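You operate a simulated robot arm through the tools that you are given. There is no shell and no other tool.

The job below is to be done with a simulated robot arm. You get a single attempt, and the scene is never put back.

## Task
Lower the smoker's hood, brush the soot off its top, raise it again.
Fine: use the black brush and put it back on the steel tub's bars before the hood goes up. Set down upright: brush. What is to be rubbed or washed off counts as gone when no trace of it is left.

The check looks at the end state, three seconds after you hand in, the way a careful person would. Anything else that was tipped, shoved, dropped, spilled or broken makes it a failure.

## Robot
A 6-joint arm with a two-finger parallel gripper, fixed in place. Base frame: the origin is at the foot of the arm, x ahead of it, y to its left, z up. Units: mm, degrees, N and s.
Its first joint turns from -166.0 to 166.0 degrees. Payload 3.43 kg.
The tool frame sits at the grasp point between the pads (the TCP): z along the fingers, y along the line on which they close. The tips reach 34 mm beyond it. Largest opening 128 mm; finger width 24, thickness 12; the body of the gripper, 48 by 130 mm, starts 96 mm behind the TCP.
Orientation is told as [roll, pitch, yaw] about the base's x, y, z axes, in that order, counted from this pose: with the fingers straight down and closing along the base's y, the tool's x points along the base's -x, its y along +y and its z along -z.

## Interface
- The arm moves only by the tool move_arm. Its argument "moves" is one flat list of numbers, 6 for each row, row after row: the shift along the base's x, y, z in units of 25 mm (1.0 is 25 mm), then the turn, a rotation vector about the base's x, y, z in units of 4 degrees (1.0 is 4 degrees). In form: [tx, ty, tz, rx, ry, rz, tx, ty, tz, rx, ry, rz, ...]. A call has 1 to 20 rows; each row shifts and turns the commanded pose from where the row before left it. "claw" is the opening, from 0 (shut) to 1 (fully open), set as the call begins (left out, the last holds). A call with a number of a shift or a turn outside -1 to 1 is refused whole. A row lasts 0.2 s, in which the tool goes at most 50 mm and 8.6 degrees; a call with a longer step from one row to the next is refused whole, and so is a gripper value outside its range. Where a pose cannot be reached the arm comes as near as it can. A force on the tool above 70 N (or 10 N above the force at the start of the call, whichever is more), or a blocked arm, ends the call early, and 0.2 s more pass. Each finger travels about 153 mm/s and halts on what it meets, pressing with about 30 N; the grip force reading is that of the motor and also rises with nothing between the fingers. The clock runs only during rows and for 0.2 s after the last one: add rows that do not move to give the fingers time. The reply holds the time, the measured pose of the TCP, the force on the tool along the base axes, the opening and the grip force, in the units named above and with some noise, with the torque about the TCP (base axes, N m) and any sound that the robot's microphone picked up.
- Cameras (640 x 400 px; columns grow to the right, rows downward): "scene" is fixed at [48.4, 651.1, 1647.6]; the picture's right is [-0.89, -0.46, 0.00], its down [-0.26, 0.50, -0.82] and it looks along [0.38, -0.73, -0.57] (base axes); focal length 354 px, centre (320, 200). "wrist" rides on the gripper at [76, -11, -160] in the tool frame; the picture's right is [0.15, 0.99, 0.00], its down [-0.88, 0.13, -0.45] and it looks along [-0.45, 0.07, 0.89] (tool axes); focal length 234 px, centre (320, 200). There is no depth. A picture from a camera that has moved, and an enlarged one, comes with that camera's place and axes in the base frame and with its lens.
- capture(camera): a new picture of that camera. It takes no simulated time.
- close_up(camera, box): a new picture of the part [left, top, right, bottom] of that camera's present view, enlarged. It takes no simulated time.
- hand_in(): hands the job in; it is judged then, once.

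Nothing tells you positions but the pictures and the camera data. Unless the task says otherwise, let go and move clear before handing in.

The tools are called after "Request:" as name(argument=value, ...) on one line, values as JSON. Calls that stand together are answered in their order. move_arm: Moves the arm, as the interface text tells. Its arguments: {"type":"object","properties":{"moves":{"type":"array"},"claw":{"type":"number"}},"required":["moves"]} The other tools are called the same way: capture (camera) takes a picture; close_up (camera, box) takes an enlarged picture of a part of a camera's view; hand_in () hands the job in.

At the start:

```text
t: 0.0
position: [614.3, -320.4, 1144.5]
orientation: [-0.1, 0.0, 0.0]
wrist_force: [0.7, 0.0, -0.2]
torque: [-0.01, 0.01, 0.02]
finger_gap: 128.1
gripper_force: 0.0
```

scene: 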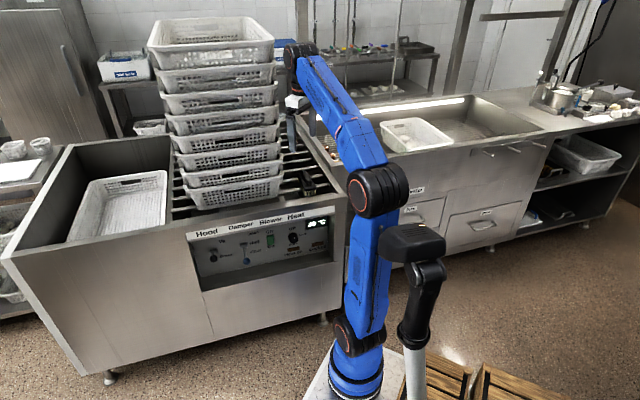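
wrist: 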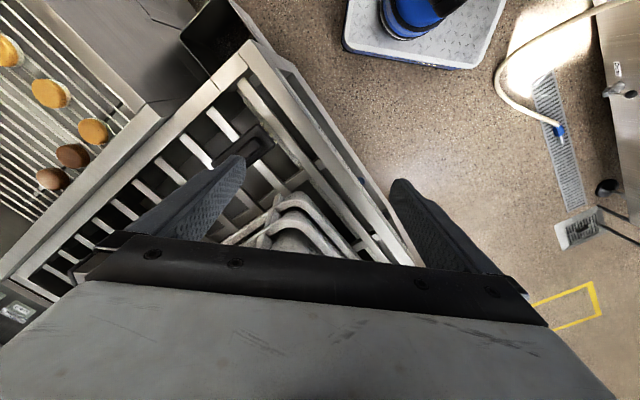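

I see a steel tub with bars carrying a stack of crates and a dark brush-like thing near the arm. The panel is labelled "Hood Damper Blower Heat". I'll look closer before moving.

Request:
close_up(camera="scene", box=[180, 190, 360, 300])

Request:
close_up(camera="scene", box=[240, 30, 400, 210])

Request:
close_up(camera="scene", box=[80, 0, 320, 150])

Request:
close_up(camera="wrist", box=[0, 0, 400, 250])

Request:
close_up(camera="scene", box=[360, 60, 640, 240])

```text
3.56 times, centred on (270, 245) of scene
camera zoom: at [48.4, 651.1, 1647.6], right [-0.89, -0.46, 0.0], down [-0.26, 0.5, -0.82], along [0.38, -0.73, -0.57], focal length 1260 px, centre (498, 40)
```

zoom: 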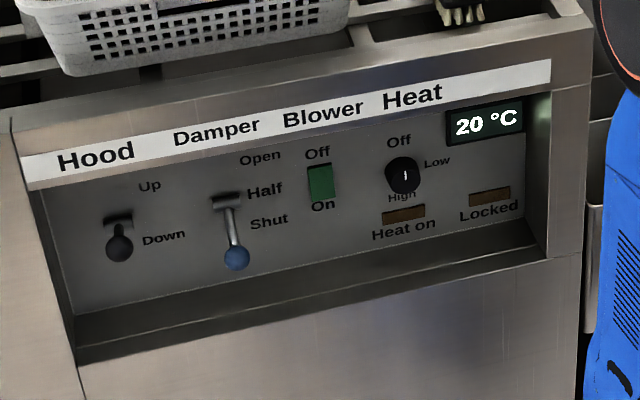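

```text
2.22 times, centred on (320, 120) of scene
camera zoom: at [48.4, 651.1, 1647.6], right [-0.89, -0.46, 0.0], down [-0.26, 0.5, -0.82], along [0.38, -0.73, -0.57], focal length 787 px, centre (320, 378)
```

zoom: 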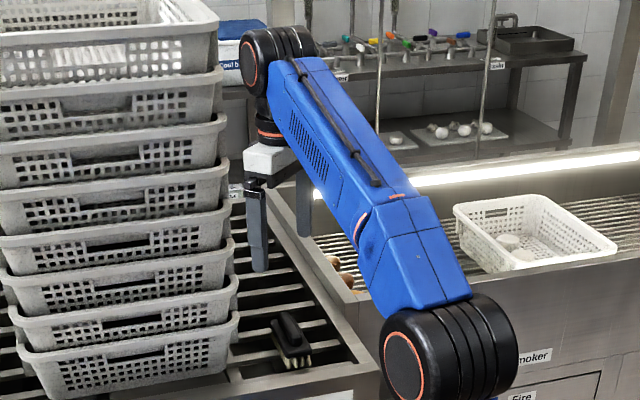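

```text
2.67 times, centred on (200, 75) of scene
camera zoom: at [48.4, 651.1, 1647.6], right [-0.89, -0.46, 0.0], down [-0.26, 0.5, -0.82], along [0.38, -0.73, -0.57], focal length 945 px, centre (640, 533)
```

zoom: 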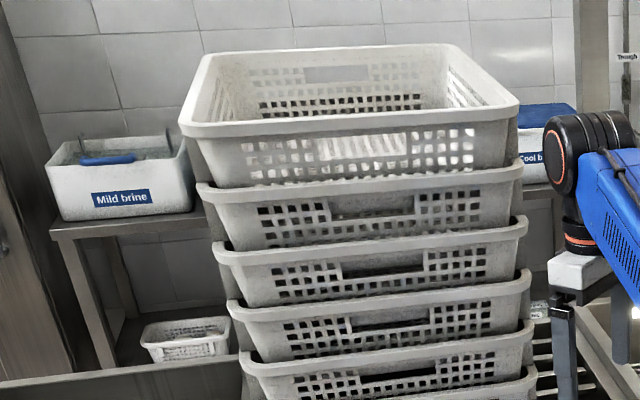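

```text
1.60 times, centred on (200, 125) of wrist
camera zoom: at [537.7, -330.5, 1303.1], right [-0.15, 0.99, 0.0], down [0.88, 0.13, 0.46], along [0.45, 0.06, -0.89], focal length 375 px, centre (512, 320)
```

zoom: 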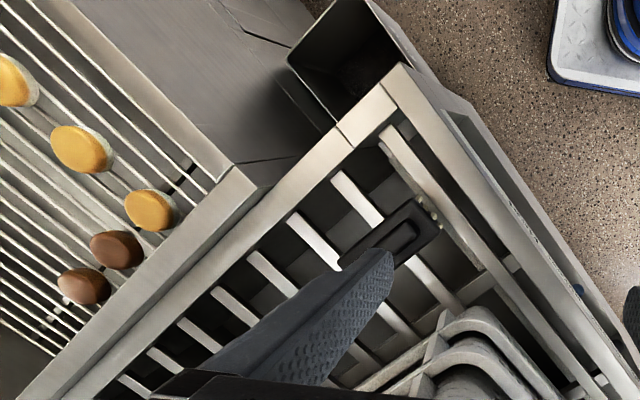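

```text
2.22 times, centred on (500, 150) of scene
camera zoom: at [48.4, 651.1, 1647.6], right [-0.89, -0.46, 0.0], down [-0.26, 0.5, -0.82], along [0.38, -0.73, -0.57], focal length 787 px, centre (-80, 311)
```

zoom: 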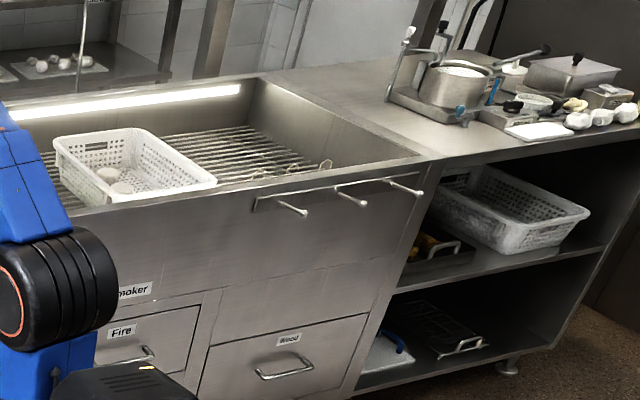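

The brush seems to lie on the tub bars near (668,-435,866). The smoker looks like the counter with the grate toward -y, with its hood probably hanging above the picture. I'll back the gripper away from the crate stack and then look around with the wrist camera.

Request:
move_arm(moves=[-1, 0, 0.3, 0, 0, 0, -1, 0, 0.3, 0, 0, 0, -1, 0, 0.3, 0, 0, 0, -1, 0, 0.3, 0, 0, 0, -1, 0, 0.3, 0, 0, 0, -1, 0, 0.3, 0, 0, 0, -1, 0, 0.3, 0, 0, 0, -1, 0, 0.3, 0, 0, 0], claw=0.5)

```text
t: 1.8
position: [419.0, -327.6, 1161.0]
orientation: [-0.4, -0.2, 0.0]
wrist_force: [-0.1, 0.1, -0.7]
torque: [0.04, 0.02, -0.01]
finger_gap: 64.2
gripper_force: 0.2
out of reach, approached as far as the arm can: row 4, 5, 6, 7, 8
```

The arm stopped at its height limit with the tool down. I'll take pictures from here.

Request:
capture(camera="wrist")

Request:
capture(camera="scene")

```text
taken
camera wrist: at [342.0, -337.2, 1319.5], right [-0.15, 0.99, -0.01], down [0.88, 0.13, 0.46], along [0.45, 0.06, -0.89], focal length 234 px, centre (320, 200)
```

wrist: 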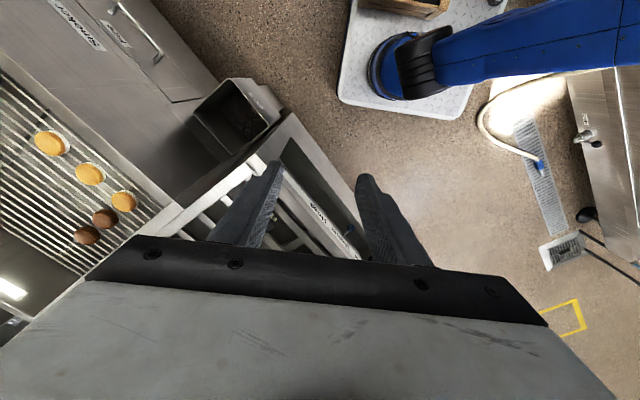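

```text
taken
```

scene: 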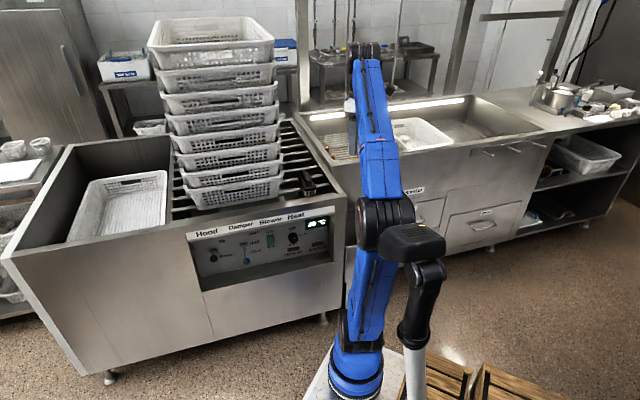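

I'm clear of the stack. Now I'll tilt the tool to look toward -y at the smoker and up for the hood.

Request:
move_arm(moves=[0, 0.5, -0.3, -1, 0, 0, 0, 0.5, -0.3, -1, 0, 0, 0, 0.5, -0.3, -1, 0, 0, 0, 0.5, -0.3, -1, 0, 0, 0, 0.5, 0, -1, 0, 0, 0, 0.5, 0, -1, 0, 0, 0, 0.5, 0, -1, 0, 0, 0, 0.5, 0, -1, 0, 0, 0, 0, 0, -1, 0, 0, 0, 0, 0, -1, 0, 0, 0, 0, 0, -1, 0, 0, 0, 0, 0, -1, 0, 0, 0, 0, 0, -1, 0, 0, 0, 0, 0, -1, 0, 0, 0, 0, 0, -1, 0, 0, 0, 0, 0, -1, 0, 0, 0, 0, 0, -1, 0, 0, 0, 0, 0, -1, 0, 0])

Request:
capture(camera="wrist")

Request:
capture(camera="scene")

```text
t: 5.6
position: [425.7, -240.5, 1128.8]
orientation: [-72.2, 0.0, 0.0]
wrist_force: [0.1, -0.3, 0.0]
torque: [0.0, 0.01, -0.01]
finger_gap: 63.8
gripper_force: 0.0
out of reach, approached as far as the arm can: row 15, 16, 17, 18
```

```text
taken
camera wrist: at [349.4, -91.9, 1187.0], right [-0.15, 0.3, -0.94], down [0.88, 0.47, 0.02], along [0.45, -0.83, -0.34], focal length 234 px, centre (320, 200)
```

wrist: 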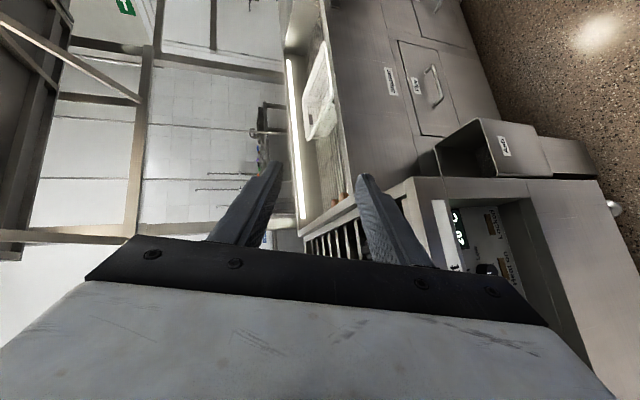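

```text
taken
```

scene: 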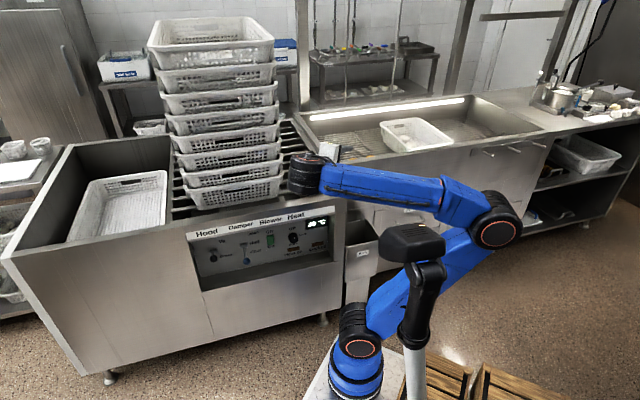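

The picture's left side is up here; something dark is hanging high over the smoker. I'll enlarge it.

Request:
close_up(camera="wrist", box=[0, 0, 320, 260])

Request:
close_up(camera="scene", box=[190, 200, 350, 290])

Request:
close_up(camera="scene", box=[260, 0, 560, 180])

```text
1.54 times, centred on (160, 130) of wrist
camera zoom: at [349.4, -91.9, 1187.0], right [-0.15, 0.3, -0.94], down [0.88, 0.47, 0.02], along [0.45, -0.83, -0.34], focal length 360 px, centre (566, 308)
```

zoom: 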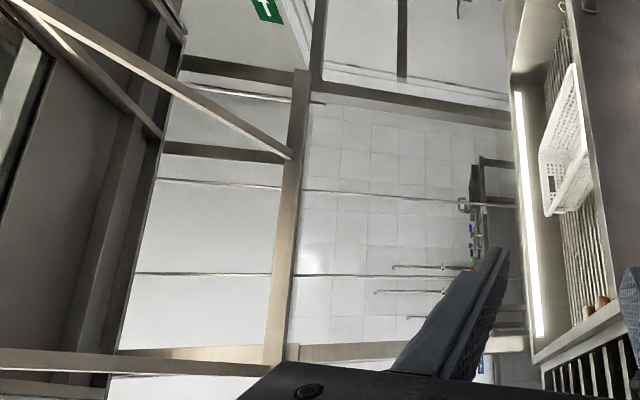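

```text
4.00 times, centred on (270, 245) of scene
camera zoom: at [48.4, 651.1, 1647.6], right [-0.89, -0.46, 0.0], down [-0.26, 0.5, -0.82], along [0.38, -0.73, -0.57], focal length 1417 px, centre (520, 20)
```

zoom: 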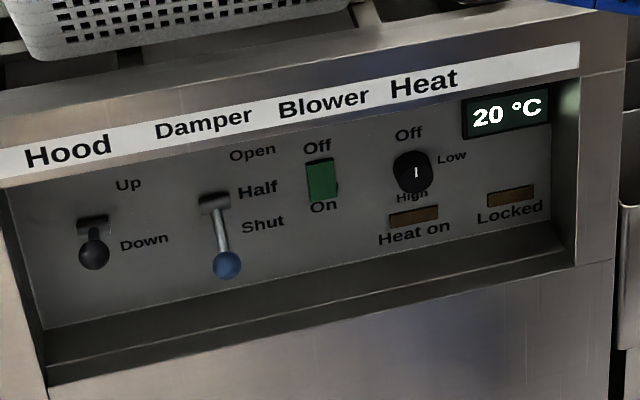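

```text
2.13 times, centred on (410, 90) of scene
camera zoom: at [48.4, 651.1, 1647.6], right [-0.89, -0.46, 0.0], down [-0.26, 0.5, -0.82], along [0.38, -0.73, -0.57], focal length 756 px, centre (128, 435)
```

zoom: 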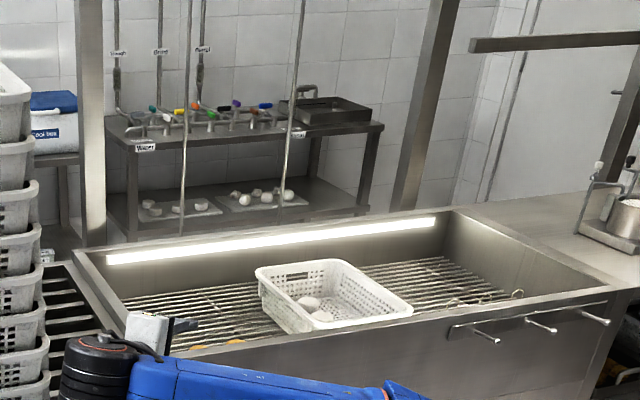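

The hood hangs high on a gantry above the smoker, and the hood lever on the panel appears to be in "Up". The tub's front-right rim corner is at about (502,-445,859), with its front face running along (0.71,0.70). I'll roll the gripper so the camera looks upward at the hood before doing anything.

Request:
move_arm(moves=[0, 0, -0.3, 0, -1, 0, 0, 0, -0.3, 0, -1, 0, 0, 0, -0.3, 0, -1, 0, 0, 0, -0.3, 0, -1, 0, 0, 0, 0, 0, -1, 0, 0, 0, 0, 0, -1, 0, 0, 0, 0, 0, -1, 0, 0, 0, 0, 0, -1, 0, 0, 0, 0, 0, -1, 0, 0, 0, 0, 0, -1, 0, 0, 0, 0, 0, -1, 0, 0, 0, 0, 0, -1, 0, 0, 0, 0, 0, -1, 0, 0, 0, 0, 0, -1, 0, 0, 0, 0, 0, -1, 0, 0, 0, 0, 0, -1, 0, 0, 0, 0, 0, -1, 0, 0, 0, 0, 0, -1, 0])

Request:
capture(camera="wrist")

Request:
capture(camera="scene")

```text
t: 9.4
position: [425.3, -241.0, 1096.7]
orientation: [-72.4, -72.1, 0.3]
wrist_force: [0.2, -0.9, 0.4]
torque: [0.03, -0.01, 0.0]
finger_gap: 64.0
gripper_force: 0.1
```

```text
taken
camera wrist: at [345.5, -92.0, 1043.4], right [0.85, 0.3, -0.43], down [0.26, 0.47, 0.84], along [0.46, -0.83, 0.33], focal length 234 px, centre (320, 200)
```

wrist: 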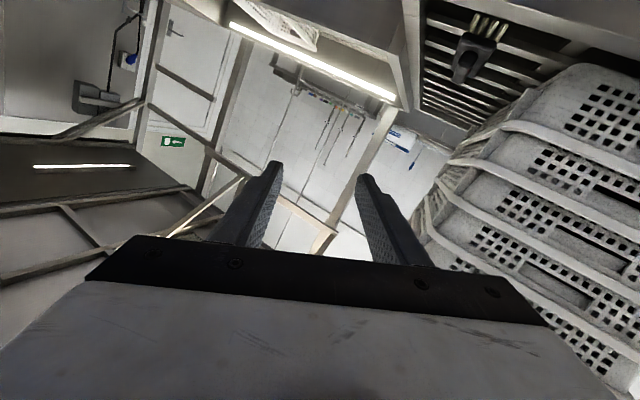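

```text
taken
```

scene: 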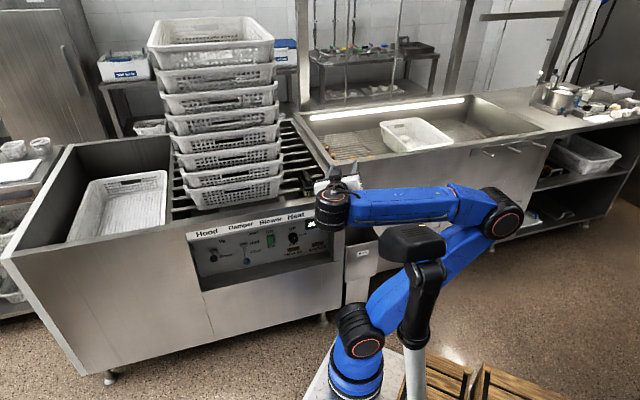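

Request:
close_up(camera="wrist", box=[0, 0, 320, 290])

Request:
close_up(camera="wrist", box=[400, 0, 560, 100])

Request:
close_up(camera="scene", box=[280, 160, 340, 200])

```text
1.38 times, centred on (160, 145) of wrist
camera zoom: at [345.5, -92.0, 1043.4], right [0.85, 0.3, -0.43], down [0.26, 0.47, 0.84], along [0.46, -0.83, 0.33], focal length 323 px, centre (541, 276)
```

zoom: 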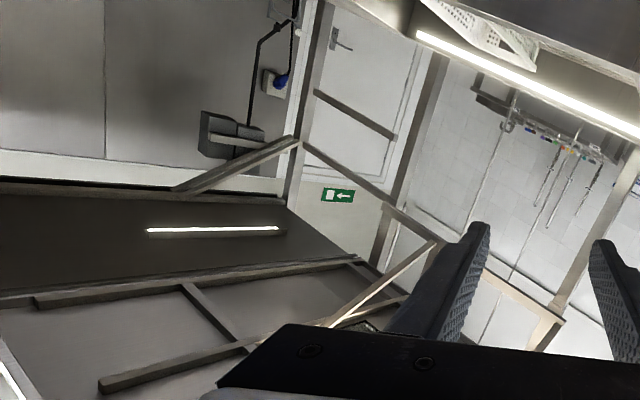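

```text
4.00 times, centred on (480, 50) of wrist
camera zoom: at [345.5, -92.0, 1043.4], right [0.85, 0.3, -0.43], down [0.26, 0.47, 0.84], along [0.46, -0.83, 0.33], focal length 937 px, centre (-320, 800)
```

zoom: 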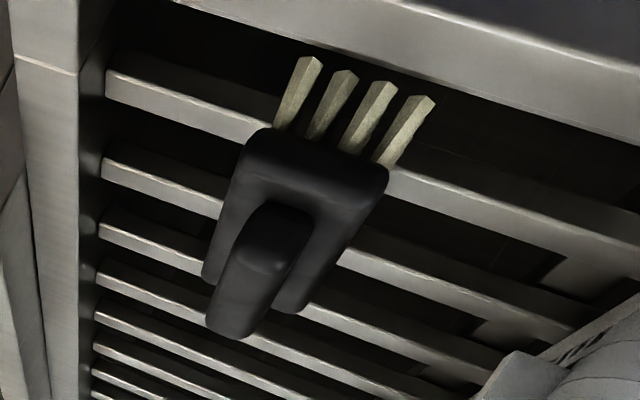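

```text
10.00 times, centred on (310, 180) of scene
camera zoom: at [48.4, 651.1, 1647.6], right [-0.89, -0.46, 0.0], down [-0.26, 0.5, -0.82], along [0.38, -0.73, -0.57], focal length 3543 px, centre (420, 400)
```

zoom: 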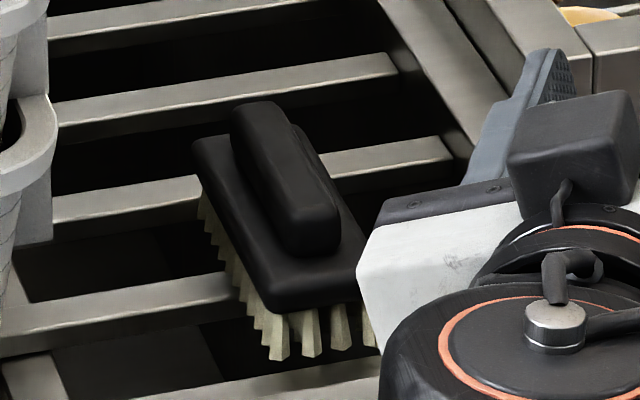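

The brush lies bristles-down across the bars with a raised grip ridge on top. The hood lever still needs a close look, so I'll unwind the wrist and come round in front of the control panel.

Request:
move_arm(moves=[-0.2, 1, 0, 0, 1, 0, -0.2, 1, 0, 0, 1, 0, -0.2, 1, 0, 0, 1, 0, -0.2, 1, 0, 0, 1, 0, 0, 0.5, 0, 0, 1, 0, 0, 0, 0, 0, 1, 0, 0, 0, 0, 0, 1, 0, 0, 0, 0, 0, 1, 0, 0, 0, 0, 0, 1, 0, 0, 0, 0, 0, 1, 0, 0, 0, 0, 0, 1, 0, 0, 0, 0, 0, 1, 0, 0, 0, 0, 0, 1, 0, 0, 0, 0, 0, 1, 0, 0, 0, 0, 0, 1, 0, 0, 0, 0, 0, 1, 0, 0, 0, 0, 0, 1, 0, 0, 0, 0, 0, 1, 0])

Request:
move_arm(moves=[0, 0, 0, 1, 0, 0, 0, 0, 0, 1, 0, 0, 0, 0, 0, 1, 0, 0, 0, 0, 0, 1, 0, 0, 0.5, 0, 0, 1, 0, 0, 0.5, 0, 0, 1, 0, 0, 0.5, 0, 0, 1, 0, 0, 0.5, 0, 0, 1, 0, 0, 0.5, 0, 0, 1, 0, 0, 0.5, 0, 0, 1, 0, 0, 0.5, 0, 0, 1, 0, 0, 0.5, 0, 0, 1, 0, 0, 0.5, 0, 0, 1, 0, 0, 0.5, 0, 0, 1, 0, 0, 0.5, 0, 0, 1, 0, 0, 0.5, 0, 0, 1, 0, 0, 0.5, 0, 0, 1, 0, 0, 0.5, 0, 0, 1, 0, 0])

```text
t: 13.2
position: [476.2, -208.1, 1091.6]
orientation: [-72.1, 0.0, 0.1]
wrist_force: [-0.2, -0.3, 0.5]
torque: [-0.02, -0.01, -0.01]
finger_gap: 63.9
gripper_force: 0.1
out of reach, approached as far as the arm can: row 1, 2, 3, 4, 5, 10, 13, 15, 17
```

```text
t: 17.0
position: [650.2, -207.5, 1093.7]
orientation: [-0.2, -0.1, -0.1]
wrist_force: [0.2, 0.2, 0.4]
torque: [0.01, -0.01, -0.01]
finger_gap: 64.0
gripper_force: 0.1
```

Request:
capture(camera="wrist")

Request:
capture(camera="scene")

```text
taken
camera wrist: at [573.8, -217.2, 1251.6], right [-0.15, 0.99, 0.0], down [0.88, 0.13, 0.46], along [0.45, 0.07, -0.89], focal length 234 px, centre (320, 200)
```

wrist: 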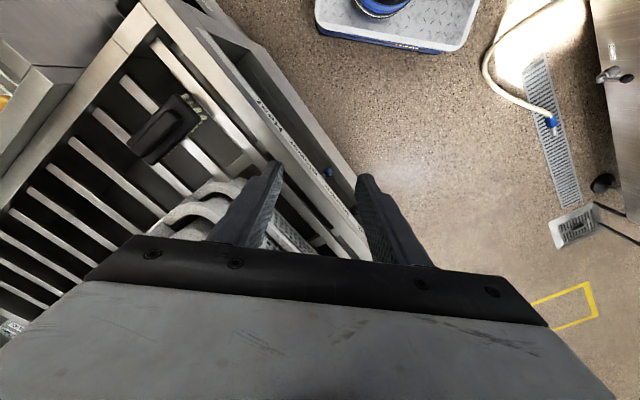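

```text
taken
```

scene: 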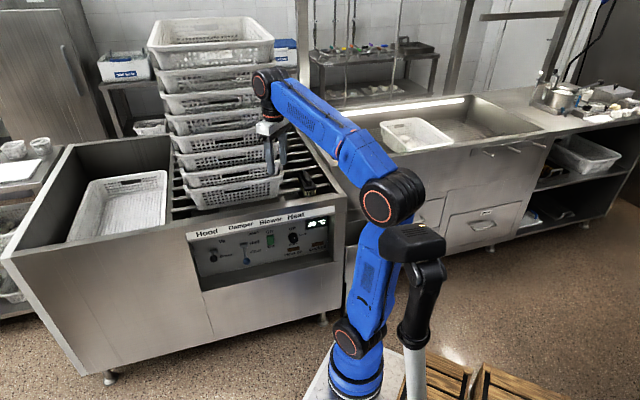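

I'm now beside the stack with the brush in view. Next I'll back off in +y, yaw to face the panel, and tilt toward it.

Request:
move_arm(moves=[-0.2, 1, 0, 0, 0, -1, -0.2, 1, 0, 0, 0, -1, -0.2, 1, 0, 0, 0, -1, -0.2, 1, 0, 0, 0, -1, 0, 1, -0.5, 0, 0, -1, 0, 1, -0.5, 0, 0, -1, 0, 1, -0.5, 0, 0, -1, 0.3, 1, -0.5, 0, 0, -1, 0.5, 1, -0.5, 0, 0, -1, 0.5, 1, -0.5, 0, 0, -1, 0.5, 1, -0.5, 0, 0, -1, 0.5, 0.3, -0.5, 0, 0, -0.25, 0.5, 0, -1, -0.71, -0.7, 0, 0.5, 0, -1, -0.71, -0.7, 0, 0.5, 0, -1, -0.71, -0.7, 0, 0.5, 0, -1, -0.71, -0.7, 0, 0.5, 0, -0.5, -0.71, -0.7, 0, 0, 0, 0, -0.71, -0.7, 0, 0, 0, 0, -0.71, -0.7, 0, 0, 0, 0, -0.71, -0.7, 0])

Request:
capture(camera="wrist")

Request:
capture(camera="scene")

```text
t: 21.2
position: [751.7, 76.1, 878.8]
orientation: [-0.5, -32.0, -44.9]
wrist_force: [-0.8, -0.6, -0.4]
torque: [0.0, 0.03, -0.01]
finger_gap: 63.8
gripper_force: 0.0
```

```text
taken
camera wrist: at [638.3, 174.5, 974.6], right [0.61, 0.79, -0.08], down [0.45, -0.26, 0.85], along [0.65, -0.56, -0.52], focal length 234 px, centre (320, 200)
```

wrist: 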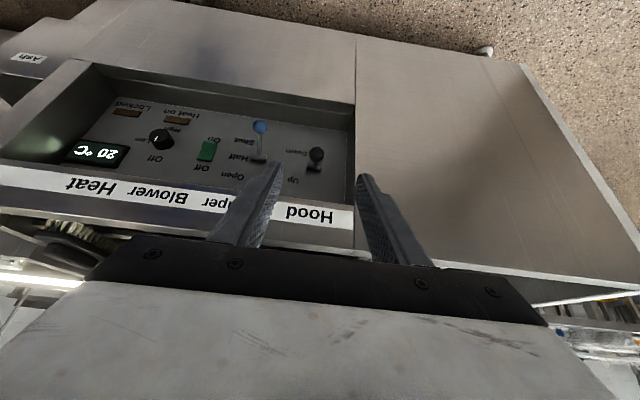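

```text
taken
```

scene: 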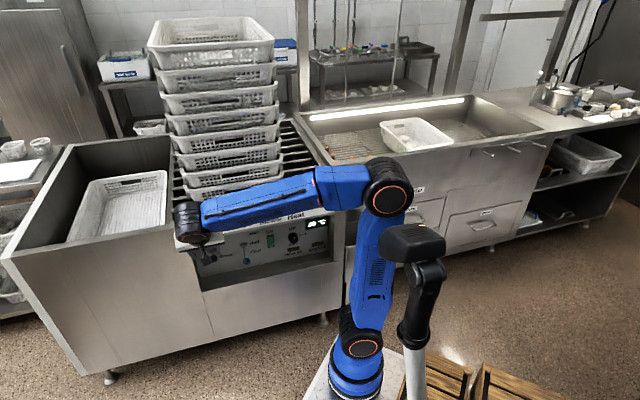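

Request:
close_up(camera="wrist", box=[60, 60, 380, 260])

Request:
close_up(camera="wrist", box=[240, 90, 360, 200])

```text
2.00 times, centred on (220, 160) of wrist
camera zoom: at [638.3, 174.5, 974.6], right [0.61, 0.79, -0.08], down [0.45, -0.26, 0.85], along [0.65, -0.56, -0.52], focal length 468 px, centre (520, 280)
```

zoom: 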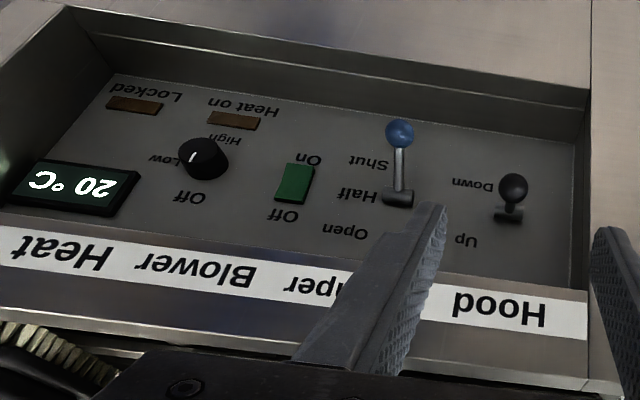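

```text
3.64 times, centred on (300, 145) of wrist
camera zoom: at [638.3, 174.5, 974.6], right [0.61, 0.79, -0.08], down [0.45, -0.26, 0.85], along [0.65, -0.56, -0.52], focal length 852 px, centre (393, 400)
```

zoom: 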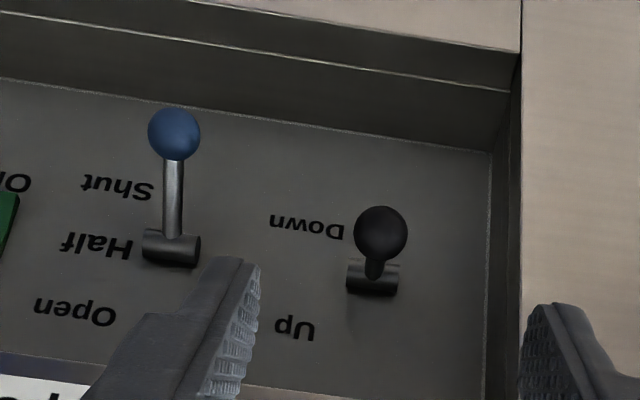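

I can read the panel now: the hood lever has its pivot and a black knob. I need a lower viewpoint to place it in depth, so I'll go down.

Request:
move_arm(moves=[0, 0, -1, -0.71, -0.7, 0, 0, 0, -1, -0.71, -0.7, 0, 0, 0, -1, -0.71, -0.7, 0, 0, 0, -1, -0.71, -0.7, 0, 0, 0, -1, -0.71, -0.7, 0, 0, 0, -1, -0.71, -0.7, 0, 0, 0, -1, 0, 0, 0, 0, 0, 0, 0, 0, 0], claw=0)

Request:
capture(camera="wrist")

Request:
close_up(camera="wrist", box=[200, 100, 440, 250])

```text
t: 23.0
position: [750.9, 75.5, 703.3]
orientation: [-0.7, -55.9, -44.6]
wrist_force: [-0.2, -0.3, 0.6]
torque: [-0.05, 0.0, 0.0]
finger_gap: 0.0
gripper_force: 29.6
```

```text
taken
camera wrist: at [619.9, 192.5, 729.3], right [0.64, 0.75, -0.13], down [0.18, 0.01, 0.98], along [0.74, -0.66, -0.13], focal length 234 px, centre (320, 200)
```

wrist: 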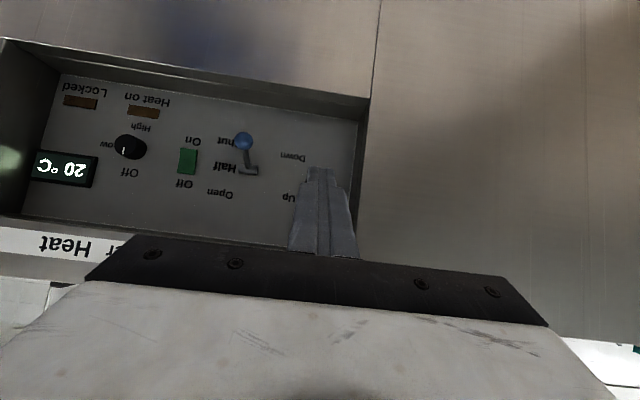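

```text
2.67 times, centred on (320, 175) of wrist
camera zoom: at [619.9, 192.5, 729.3], right [0.64, 0.75, -0.13], down [0.18, 0.01, 0.98], along [0.74, -0.66, -0.13], focal length 624 px, centre (320, 267)
```

zoom: 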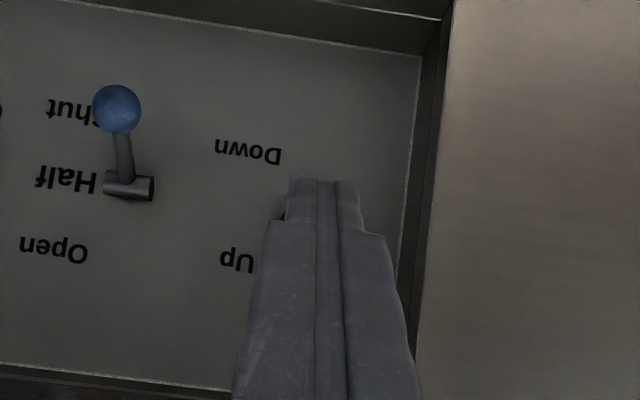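

Request:
move_arm(moves=[0.71, 0.7, 0, 0, 0, 0, 0.71, 0.7, 0, 0, 0, 0, 0.71, 0.7, 0, 0, 0, 0, 0.71, 0.7, 0, 0, 0, 0])

Request:
close_up(camera="wrist", box=[120, 80, 360, 230])

```text
t: 24.0
position: [821.7, 146.3, 702.8]
orientation: [-0.8, -55.9, -44.5]
wrist_force: [0.7, 0.2, -0.4]
torque: [0.0, 0.01, 0.02]
finger_gap: 0.0
gripper_force: 30.3
```

```text
2.67 times, centred on (240, 155) of wrist
camera zoom: at [691.1, 262.9, 729.2], right [0.64, 0.75, -0.13], down [0.18, 0.01, 0.98], along [0.74, -0.66, -0.13], focal length 624 px, centre (533, 320)
```

zoom: 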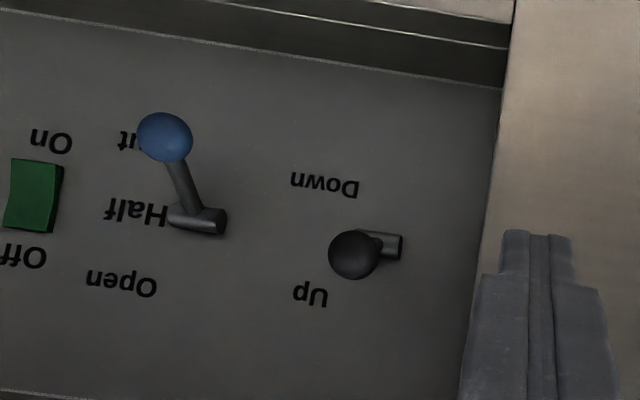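

The hood knob triangulates to about (890,-62,660). Its pivot is 85 mm deeper and 33 mm lower, so the lever does point up. I'll line up closed fingers in front of it and level the tool more.

Request:
move_arm(moves=[-0.7, -0.69, 0, -0.71, -0.7, 0, -0.7, -0.69, 0, -0.71, -0.7, 0, -0.7, -0.69, 0, -0.71, -0.7, 0, -0.7, -0.69, 0, -0.71, -0.7, 0, 0, 0, 0, 0, 0, 0])

Request:
capture(camera="wrist")

```text
t: 25.2
position: [751.9, 77.6, 703.7]
orientation: [-1.3, -71.9, -44.0]
wrist_force: [0.3, 0.3, -0.4]
torque: [0.0, 0.0, 0.0]
finger_gap: 0.0
gripper_force: 29.8
```

```text
taken
camera wrist: at [620.6, 195.1, 680.3], right [0.67, 0.73, -0.15], down [-0.01, 0.21, 0.98], along [0.74, -0.65, 0.15], focal length 234 px, centre (320, 200)
```

wrist: 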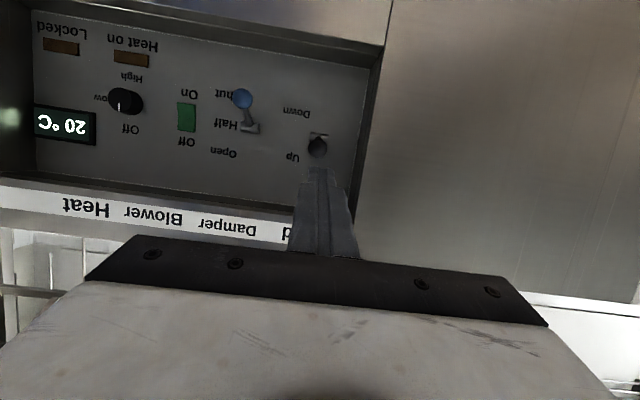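

The fingers line up with the knob. I'll advance just above it.

Request:
move_arm(moves=[0.75, -0.76, 0.06, 0, 0, 0, 0.75, -0.76, 0.06, 0, 0, 0, 0.75, -0.76, 0.06, 0, 0, 0, 0.75, -0.76, 0.06, 0, 0, 0, 0.75, -0.76, 0.06, 0, 0, 0, 0.75, -0.76, 0.06, 0, 0, 0, 0.75, -0.76, 0.06, 0, 0, 0])

Request:
capture(camera="wrist")

Request:
close_up(camera="scene", box=[160, 180, 340, 290])

```text
t: 26.8
position: [883.6, -53.5, 716.2]
orientation: [-1.4, -71.8, -44.1]
wrist_force: [0.2, 0.3, 0.2]
torque: [0.02, -0.03, 0.03]
finger_gap: 0.1
gripper_force: 29.5
```

```text
taken
camera wrist: at [752.2, 62.5, 693.2], right [0.67, 0.73, -0.15], down [-0.01, 0.21, 0.98], along [0.74, -0.65, 0.15], focal length 234 px, centre (320, 200)
```

wrist: 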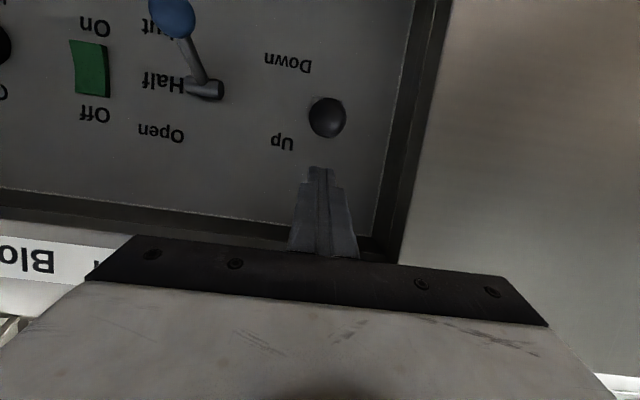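

```text
3.56 times, centred on (250, 235) of scene
camera zoom: at [48.4, 651.1, 1647.6], right [-0.89, -0.46, 0.0], down [-0.26, 0.5, -0.82], along [0.38, -0.73, -0.57], focal length 1260 px, centre (569, 76)
```

zoom: 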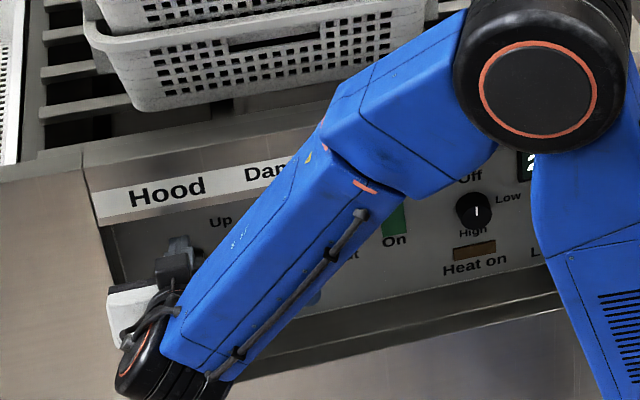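

The knob is where I computed, just below the fingertips. I'll press it down.

Request:
move_arm(moves=[0, 0, -0.6, 0, 0, 0, 0, 0, -0.6, 0, 0, 0, 0, 0, -0.6, 0, 0, 0, 0, 0, -0.6, 0, 0, 0, 0, 0, -0.6, 0, 0, 0, 0, 0, -0.6, 0, 0, 0])

Request:
capture(camera="wrist")

Request:
capture(camera="scene")

```text
t: 28.1
position: [886.7, -54.8, 644.5]
orientation: [0.7, -72.9, -46.1]
wrist_force: [-3.0, 1.2, 25.9]
torque: [-0.55, -0.48, -0.37]
finger_gap: 0.0
gripper_force: 30.2
stopped in row 6: the force on the tool passed its limit at 95 N (the readings are from after the stop); the commanded pose is now the measured one
```

```text
taken
camera wrist: at [755.6, 62.4, 618.7], right [0.68, 0.72, -0.14], down [-0.03, 0.21, 0.98], along [0.74, -0.65, 0.17], focal length 234 px, centre (320, 200)
```

wrist: 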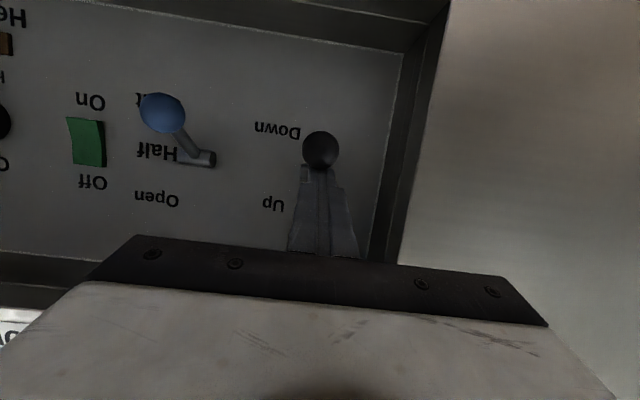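

```text
taken
```

scene: 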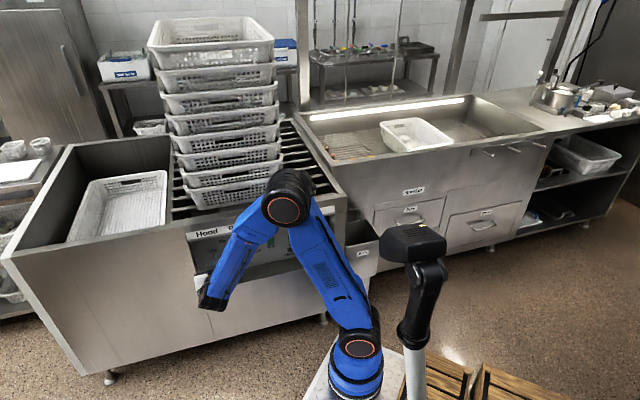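

The lever went down and met its stop. I'll lift off, back away from the panel and see whether the hood descends.

Request:
move_arm(moves=[0, 0, 1, 0, 0, 0, -0.7, 0.71, 0.3, 0, 0, 0, -0.7, 0.71, 0, 0, 0, 0, -0.7, 0.71, 0, 0, 0, 0, -0.7, 0.71, 0, 0, 0, 0, -0.7, 0.71, 0, 0, 0, 0, -0.7, 0.71, 0, 0, 0, 0])

Request:
capture(camera="wrist")

Request:
capture(camera="scene")

```text
t: 29.7
position: [781.6, 51.5, 676.5]
orientation: [0.2, -72.6, -45.6]
wrist_force: [1.2, 0.1, -1.0]
torque: [-0.02, -0.01, 0.0]
finger_gap: 0.0
gripper_force: 30.0
```

```text
taken
camera wrist: at [650.4, 169.0, 651.1], right [0.67, 0.73, -0.14], down [-0.03, 0.21, 0.98], along [0.74, -0.65, 0.16], focal length 234 px, centre (320, 200)
```

wrist: 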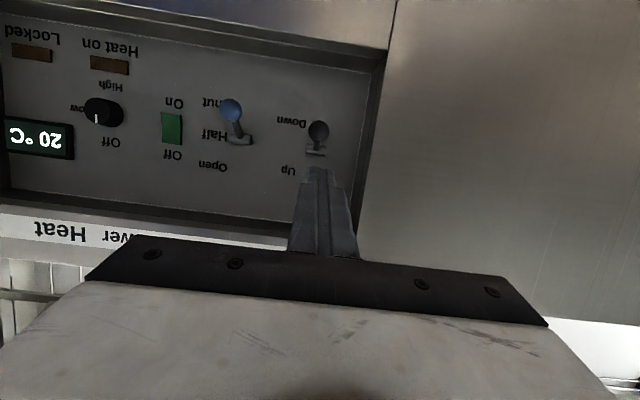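

```text
taken
```

scene: 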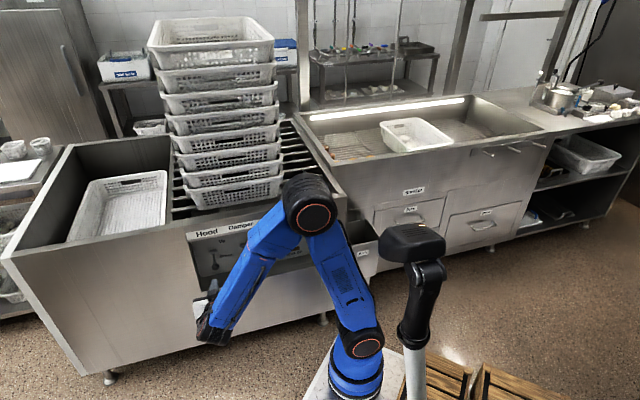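

The lever is at "Down". I'll let a few seconds pass and watch the smoker.

Request:
move_arm(moves=[0, 0, 0, 0, 0, 0, 0, 0, 0, 0, 0, 0, 0, 0, 0, 0, 0, 0, 0, 0, 0, 0, 0, 0, 0, 0, 0, 0, 0, 0, 0, 0, 0, 0, 0, 0, 0, 0, 0, 0, 0, 0, 0, 0, 0, 0, 0, 0, 0, 0, 0, 0, 0, 0, 0, 0, 0, 0, 0, 0, 0, 0, 0, 0, 0, 0, 0, 0, 0, 0, 0, 0, 0, 0, 0, 0, 0, 0, 0, 0, 0, 0, 0, 0, 0, 0, 0, 0, 0, 0])

Request:
capture(camera="scene")

```text
t: 32.9
position: [782.4, 52.6, 676.9]
orientation: [0.2, -72.6, -45.5]
wrist_force: [-0.2, -0.2, -0.4]
torque: [0.01, 0.0, -0.03]
finger_gap: 0.0
gripper_force: 29.3
```

```text
taken
```

scene: 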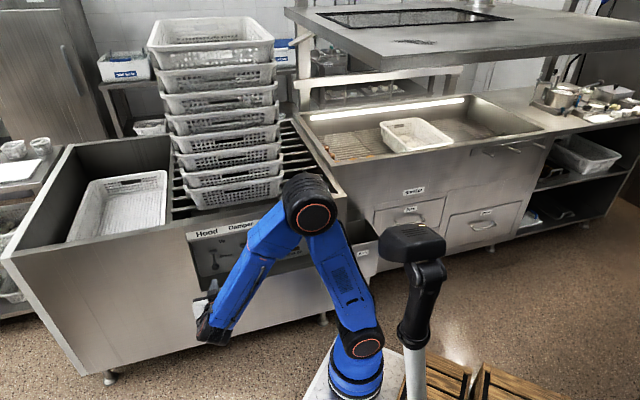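

The hood is coming down: a flat lid with a dark soot patch near its front edge. I'll wait until it stops.

Request:
move_arm(moves=[0, 0, 0, 0, 0, 0, 0, 0, 0, 0, 0, 0, 0, 0, 0, 0, 0, 0, 0, 0, 0, 0, 0, 0, 0, 0, 0, 0, 0, 0, 0, 0, 0, 0, 0, 0, 0, 0, 0, 0, 0, 0, 0, 0, 0, 0, 0, 0, 0, 0, 0, 0, 0, 0, 0, 0, 0, 0, 0, 0, 0, 0, 0, 0, 0, 0, 0, 0, 0, 0, 0, 0, 0, 0, 0, 0, 0, 0, 0, 0, 0, 0, 0, 0, 0, 0, 0, 0, 0, 0])

Request:
capture(camera="scene")

Request:
move_arm(moves=[0, 0, 0, 0, 0, 0, 0, 0, 0, 0, 0, 0, 0, 0, 0, 0, 0, 0, 0, 0, 0, 0, 0, 0, 0, 0, 0, 0, 0, 0, 0, 0, 0, 0, 0, 0, 0, 0, 0, 0, 0, 0, 0, 0, 0, 0, 0, 0, 0, 0, 0, 0, 0, 0, 0, 0, 0, 0, 0, 0, 0, 0, 0, 0, 0, 0, 0, 0, 0, 0, 0, 0, 0, 0, 0, 0, 0, 0, 0, 0, 0, 0, 0, 0, 0, 0, 0, 0, 0, 0])

Request:
capture(camera="scene")

Request:
close_up(camera="scene", box=[280, 40, 600, 220])

```text
t: 36.1
position: [781.0, 51.9, 676.3]
orientation: [0.1, -72.6, -45.6]
wrist_force: [-0.5, 0.7, 0.2]
torque: [0.0, -0.01, -0.01]
finger_gap: 0.1
gripper_force: 29.8
```

```text
taken
```

scene: 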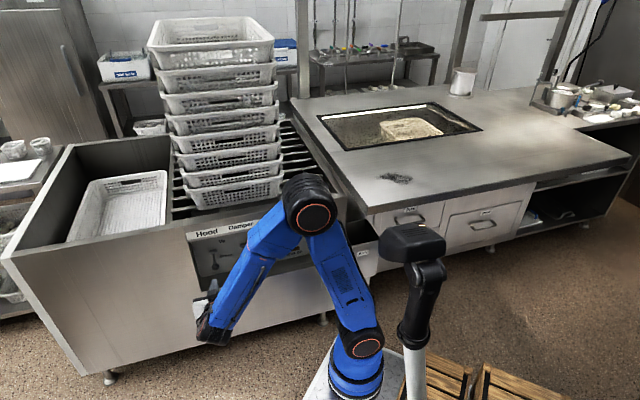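

```text
t: 39.3
position: [781.9, 52.9, 676.3]
orientation: [0.2, -72.6, -45.6]
wrist_force: [-0.4, -0.5, 0.6]
torque: [-0.01, 0.02, 0.0]
finger_gap: 0.2
gripper_force: 29.7
```

```text
taken
```

scene: 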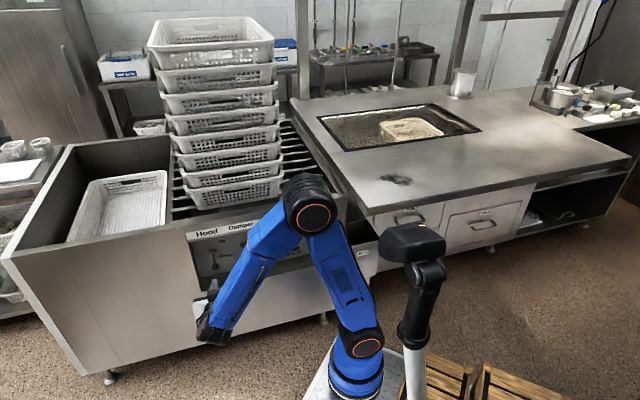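

```text
2.00 times, centred on (440, 130) of scene
camera zoom: at [48.4, 651.1, 1647.6], right [-0.89, -0.46, 0.0], down [-0.26, 0.5, -0.82], along [0.38, -0.73, -0.57], focal length 708 px, centre (80, 340)
```

zoom: 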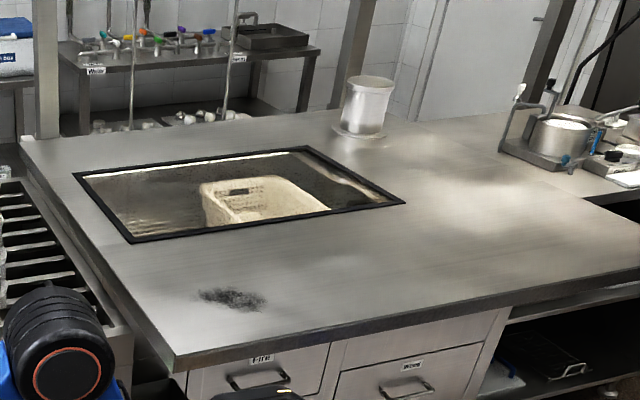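

The hood is down and closed. The soot is a patch on the lid near (340,-577), if the lid top is at about z=900. Next comes the brush: I'll raise the tool, point it down, and slide past the front of the stack to hover near the brush.

Request:
move_arm(moves=[0, 0, 1, 0.71, 0.7, 0, 0, 0, 1, 0.71, 0.7, 0, 0, 0, 1, 0.71, 0.7, 0, 0, 0, 1, 0.71, 0.7, 0, 0, 0, 1, 0.71, 0.7, 0, 0, 0, 1, 0.71, 0.7, 0, 0, 0, 1, 0.71, 0.7, 0, 0, 0, 1, 0.71, 0.7, 0, 0, 0, 1, 0.71, 0.7, 0, 0, 0, 1, 0.71, 0.7, 0, 0, 0, 1, 0.71, 0.7, 0, 0, 0, 1, 0.71, 0.7, 0, 0, 0, 1, 0.71, 0.7, 0, 0, 0, 1, 0.71, 0.7, 0, 0, 0, 0.5, 0.71, 0.7, 0, 0, 0, 0.5, 0.71, 0.7, 0, 0, 0, 0, 0.71, 0.7, 0, 0, 0, 0, 0.71, 0.7, 0])

Request:
move_arm(moves=[-0.71, -0.7, 0, 0, 0, 0, -0.71, -0.7, 0, 0, 0, 0, -0.71, -0.7, 0, 0, 0, 0, -0.71, -0.7, 0, 0, 0, 0, -0.71, -0.7, 0, 0, 0, 0, -0.71, -0.7, 0, 0, 0, 0, -0.71, -0.7, 0, 0, 0, 0, -0.71, -0.7, 0, 0, 0, 0, -0.71, -0.7, 0, 0, 0, 0, -0.71, -0.7, 0, 0, 0, 0, -0.71, -0.7, 0, 0, 0, 0, -0.71, -0.7, 0, 0, 0, 0, -0.71, -0.7, 0, 0, 0, 0, -0.71, -0.7, 0, 0, 0, 0, -0.71, -0.7, 0, 0, 0, 0, -0.71, -0.7, 0, 0, 0, 0, -0.71, -0.7, 0, 0, 0, 0], claw=0.6)

Request:
capture(camera="wrist")

Request:
capture(camera="scene")

```text
t: 43.1
position: [782.1, 52.0, 1050.4]
orientation: [0.0, -0.9, -45.4]
wrist_force: [-0.5, -0.4, -0.2]
torque: [0.01, 0.0, -0.03]
finger_gap: 0.2
gripper_force: 30.4
```

```text
t: 46.7
position: [479.7, -245.7, 1050.1]
orientation: [0.0, -0.8, -45.6]
wrist_force: [-0.4, 0.3, -0.2]
torque: [0.02, 0.02, 0.01]
finger_gap: 76.8
gripper_force: 0.0
```

```text
taken
camera wrist: at [416.0, -197.0, 1208.1], right [0.6, 0.8, 0.0], down [0.71, -0.53, 0.47], along [0.37, -0.28, -0.88], focal length 234 px, centre (320, 200)
```

wrist: 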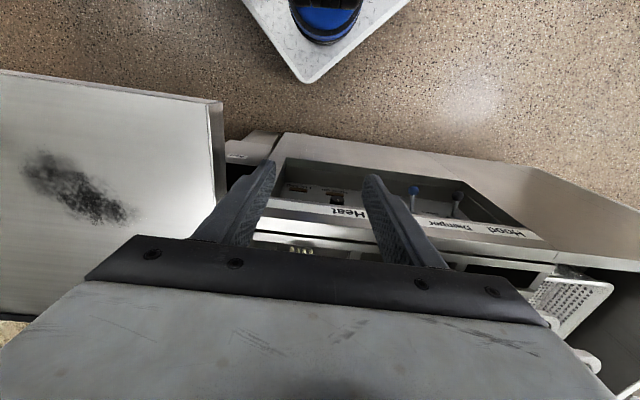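

```text
taken
```

scene: 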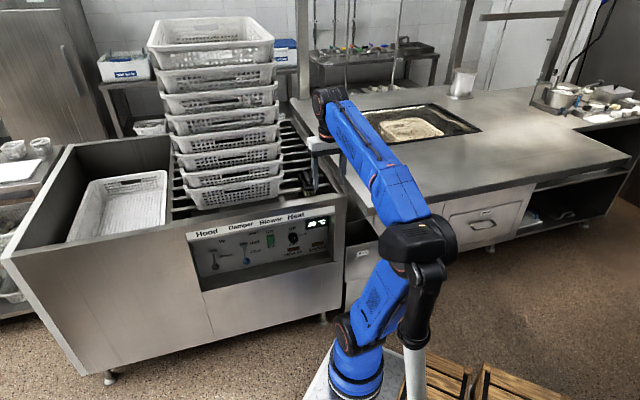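

The soot is centred near (329,-529,929) and stretches about 140 mm, and the hood top is at z≈929. Next I move over the tub to look straight at the brush.

Request:
move_arm(moves=[0.7, -0.71, 0, 0, 0, 0, 0.7, -0.71, 0, 0, 0, 0, 0.7, -0.71, 0, 0, 0, 0, 0.7, -0.71, 0, 0, 0, 0, 0.7, -0.71, 0, 0, 0, 0, 0.7, -0.71, 0, 0, 0, 0])

Request:
capture(camera="wrist")

Request:
close_up(camera="wrist", box=[220, 100, 420, 225])

```text
t: 48.1
position: [583.2, -351.6, 1050.9]
orientation: [0.1, -0.9, -45.5]
wrist_force: [-0.4, 0.8, -0.2]
torque: [-0.01, -0.04, 0.01]
finger_gap: 76.5
gripper_force: 0.1
```

```text
taken
camera wrist: at [520.1, -304.5, 1208.0], right [0.6, 0.8, 0.0], down [0.71, -0.53, 0.47], along [0.37, -0.28, -0.88], focal length 234 px, centre (320, 200)
```

wrist: 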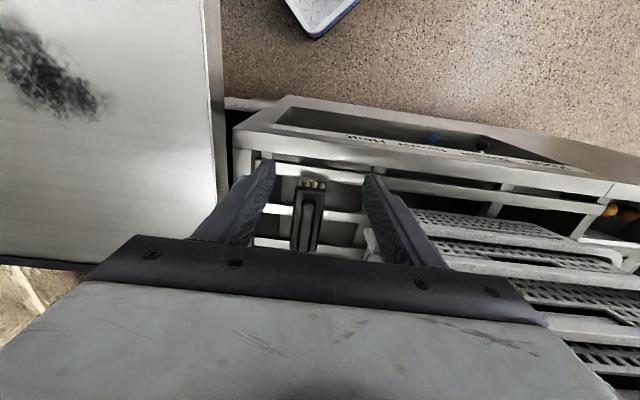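

```text
3.20 times, centred on (320, 162) of wrist
camera zoom: at [520.1, -304.5, 1208.0], right [0.6, 0.8, 0.0], down [0.71, -0.53, 0.47], along [0.37, -0.28, -0.88], focal length 749 px, centre (320, 320)
```

zoom: 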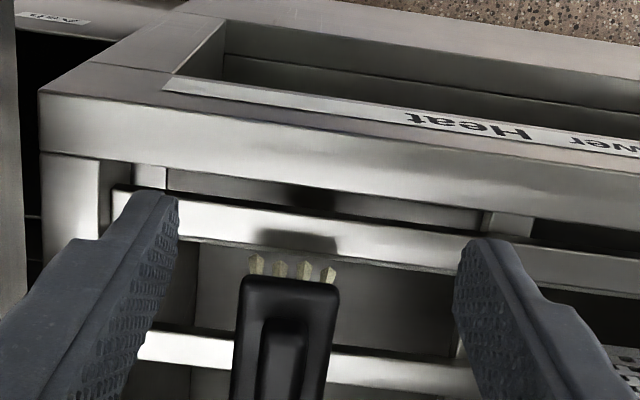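

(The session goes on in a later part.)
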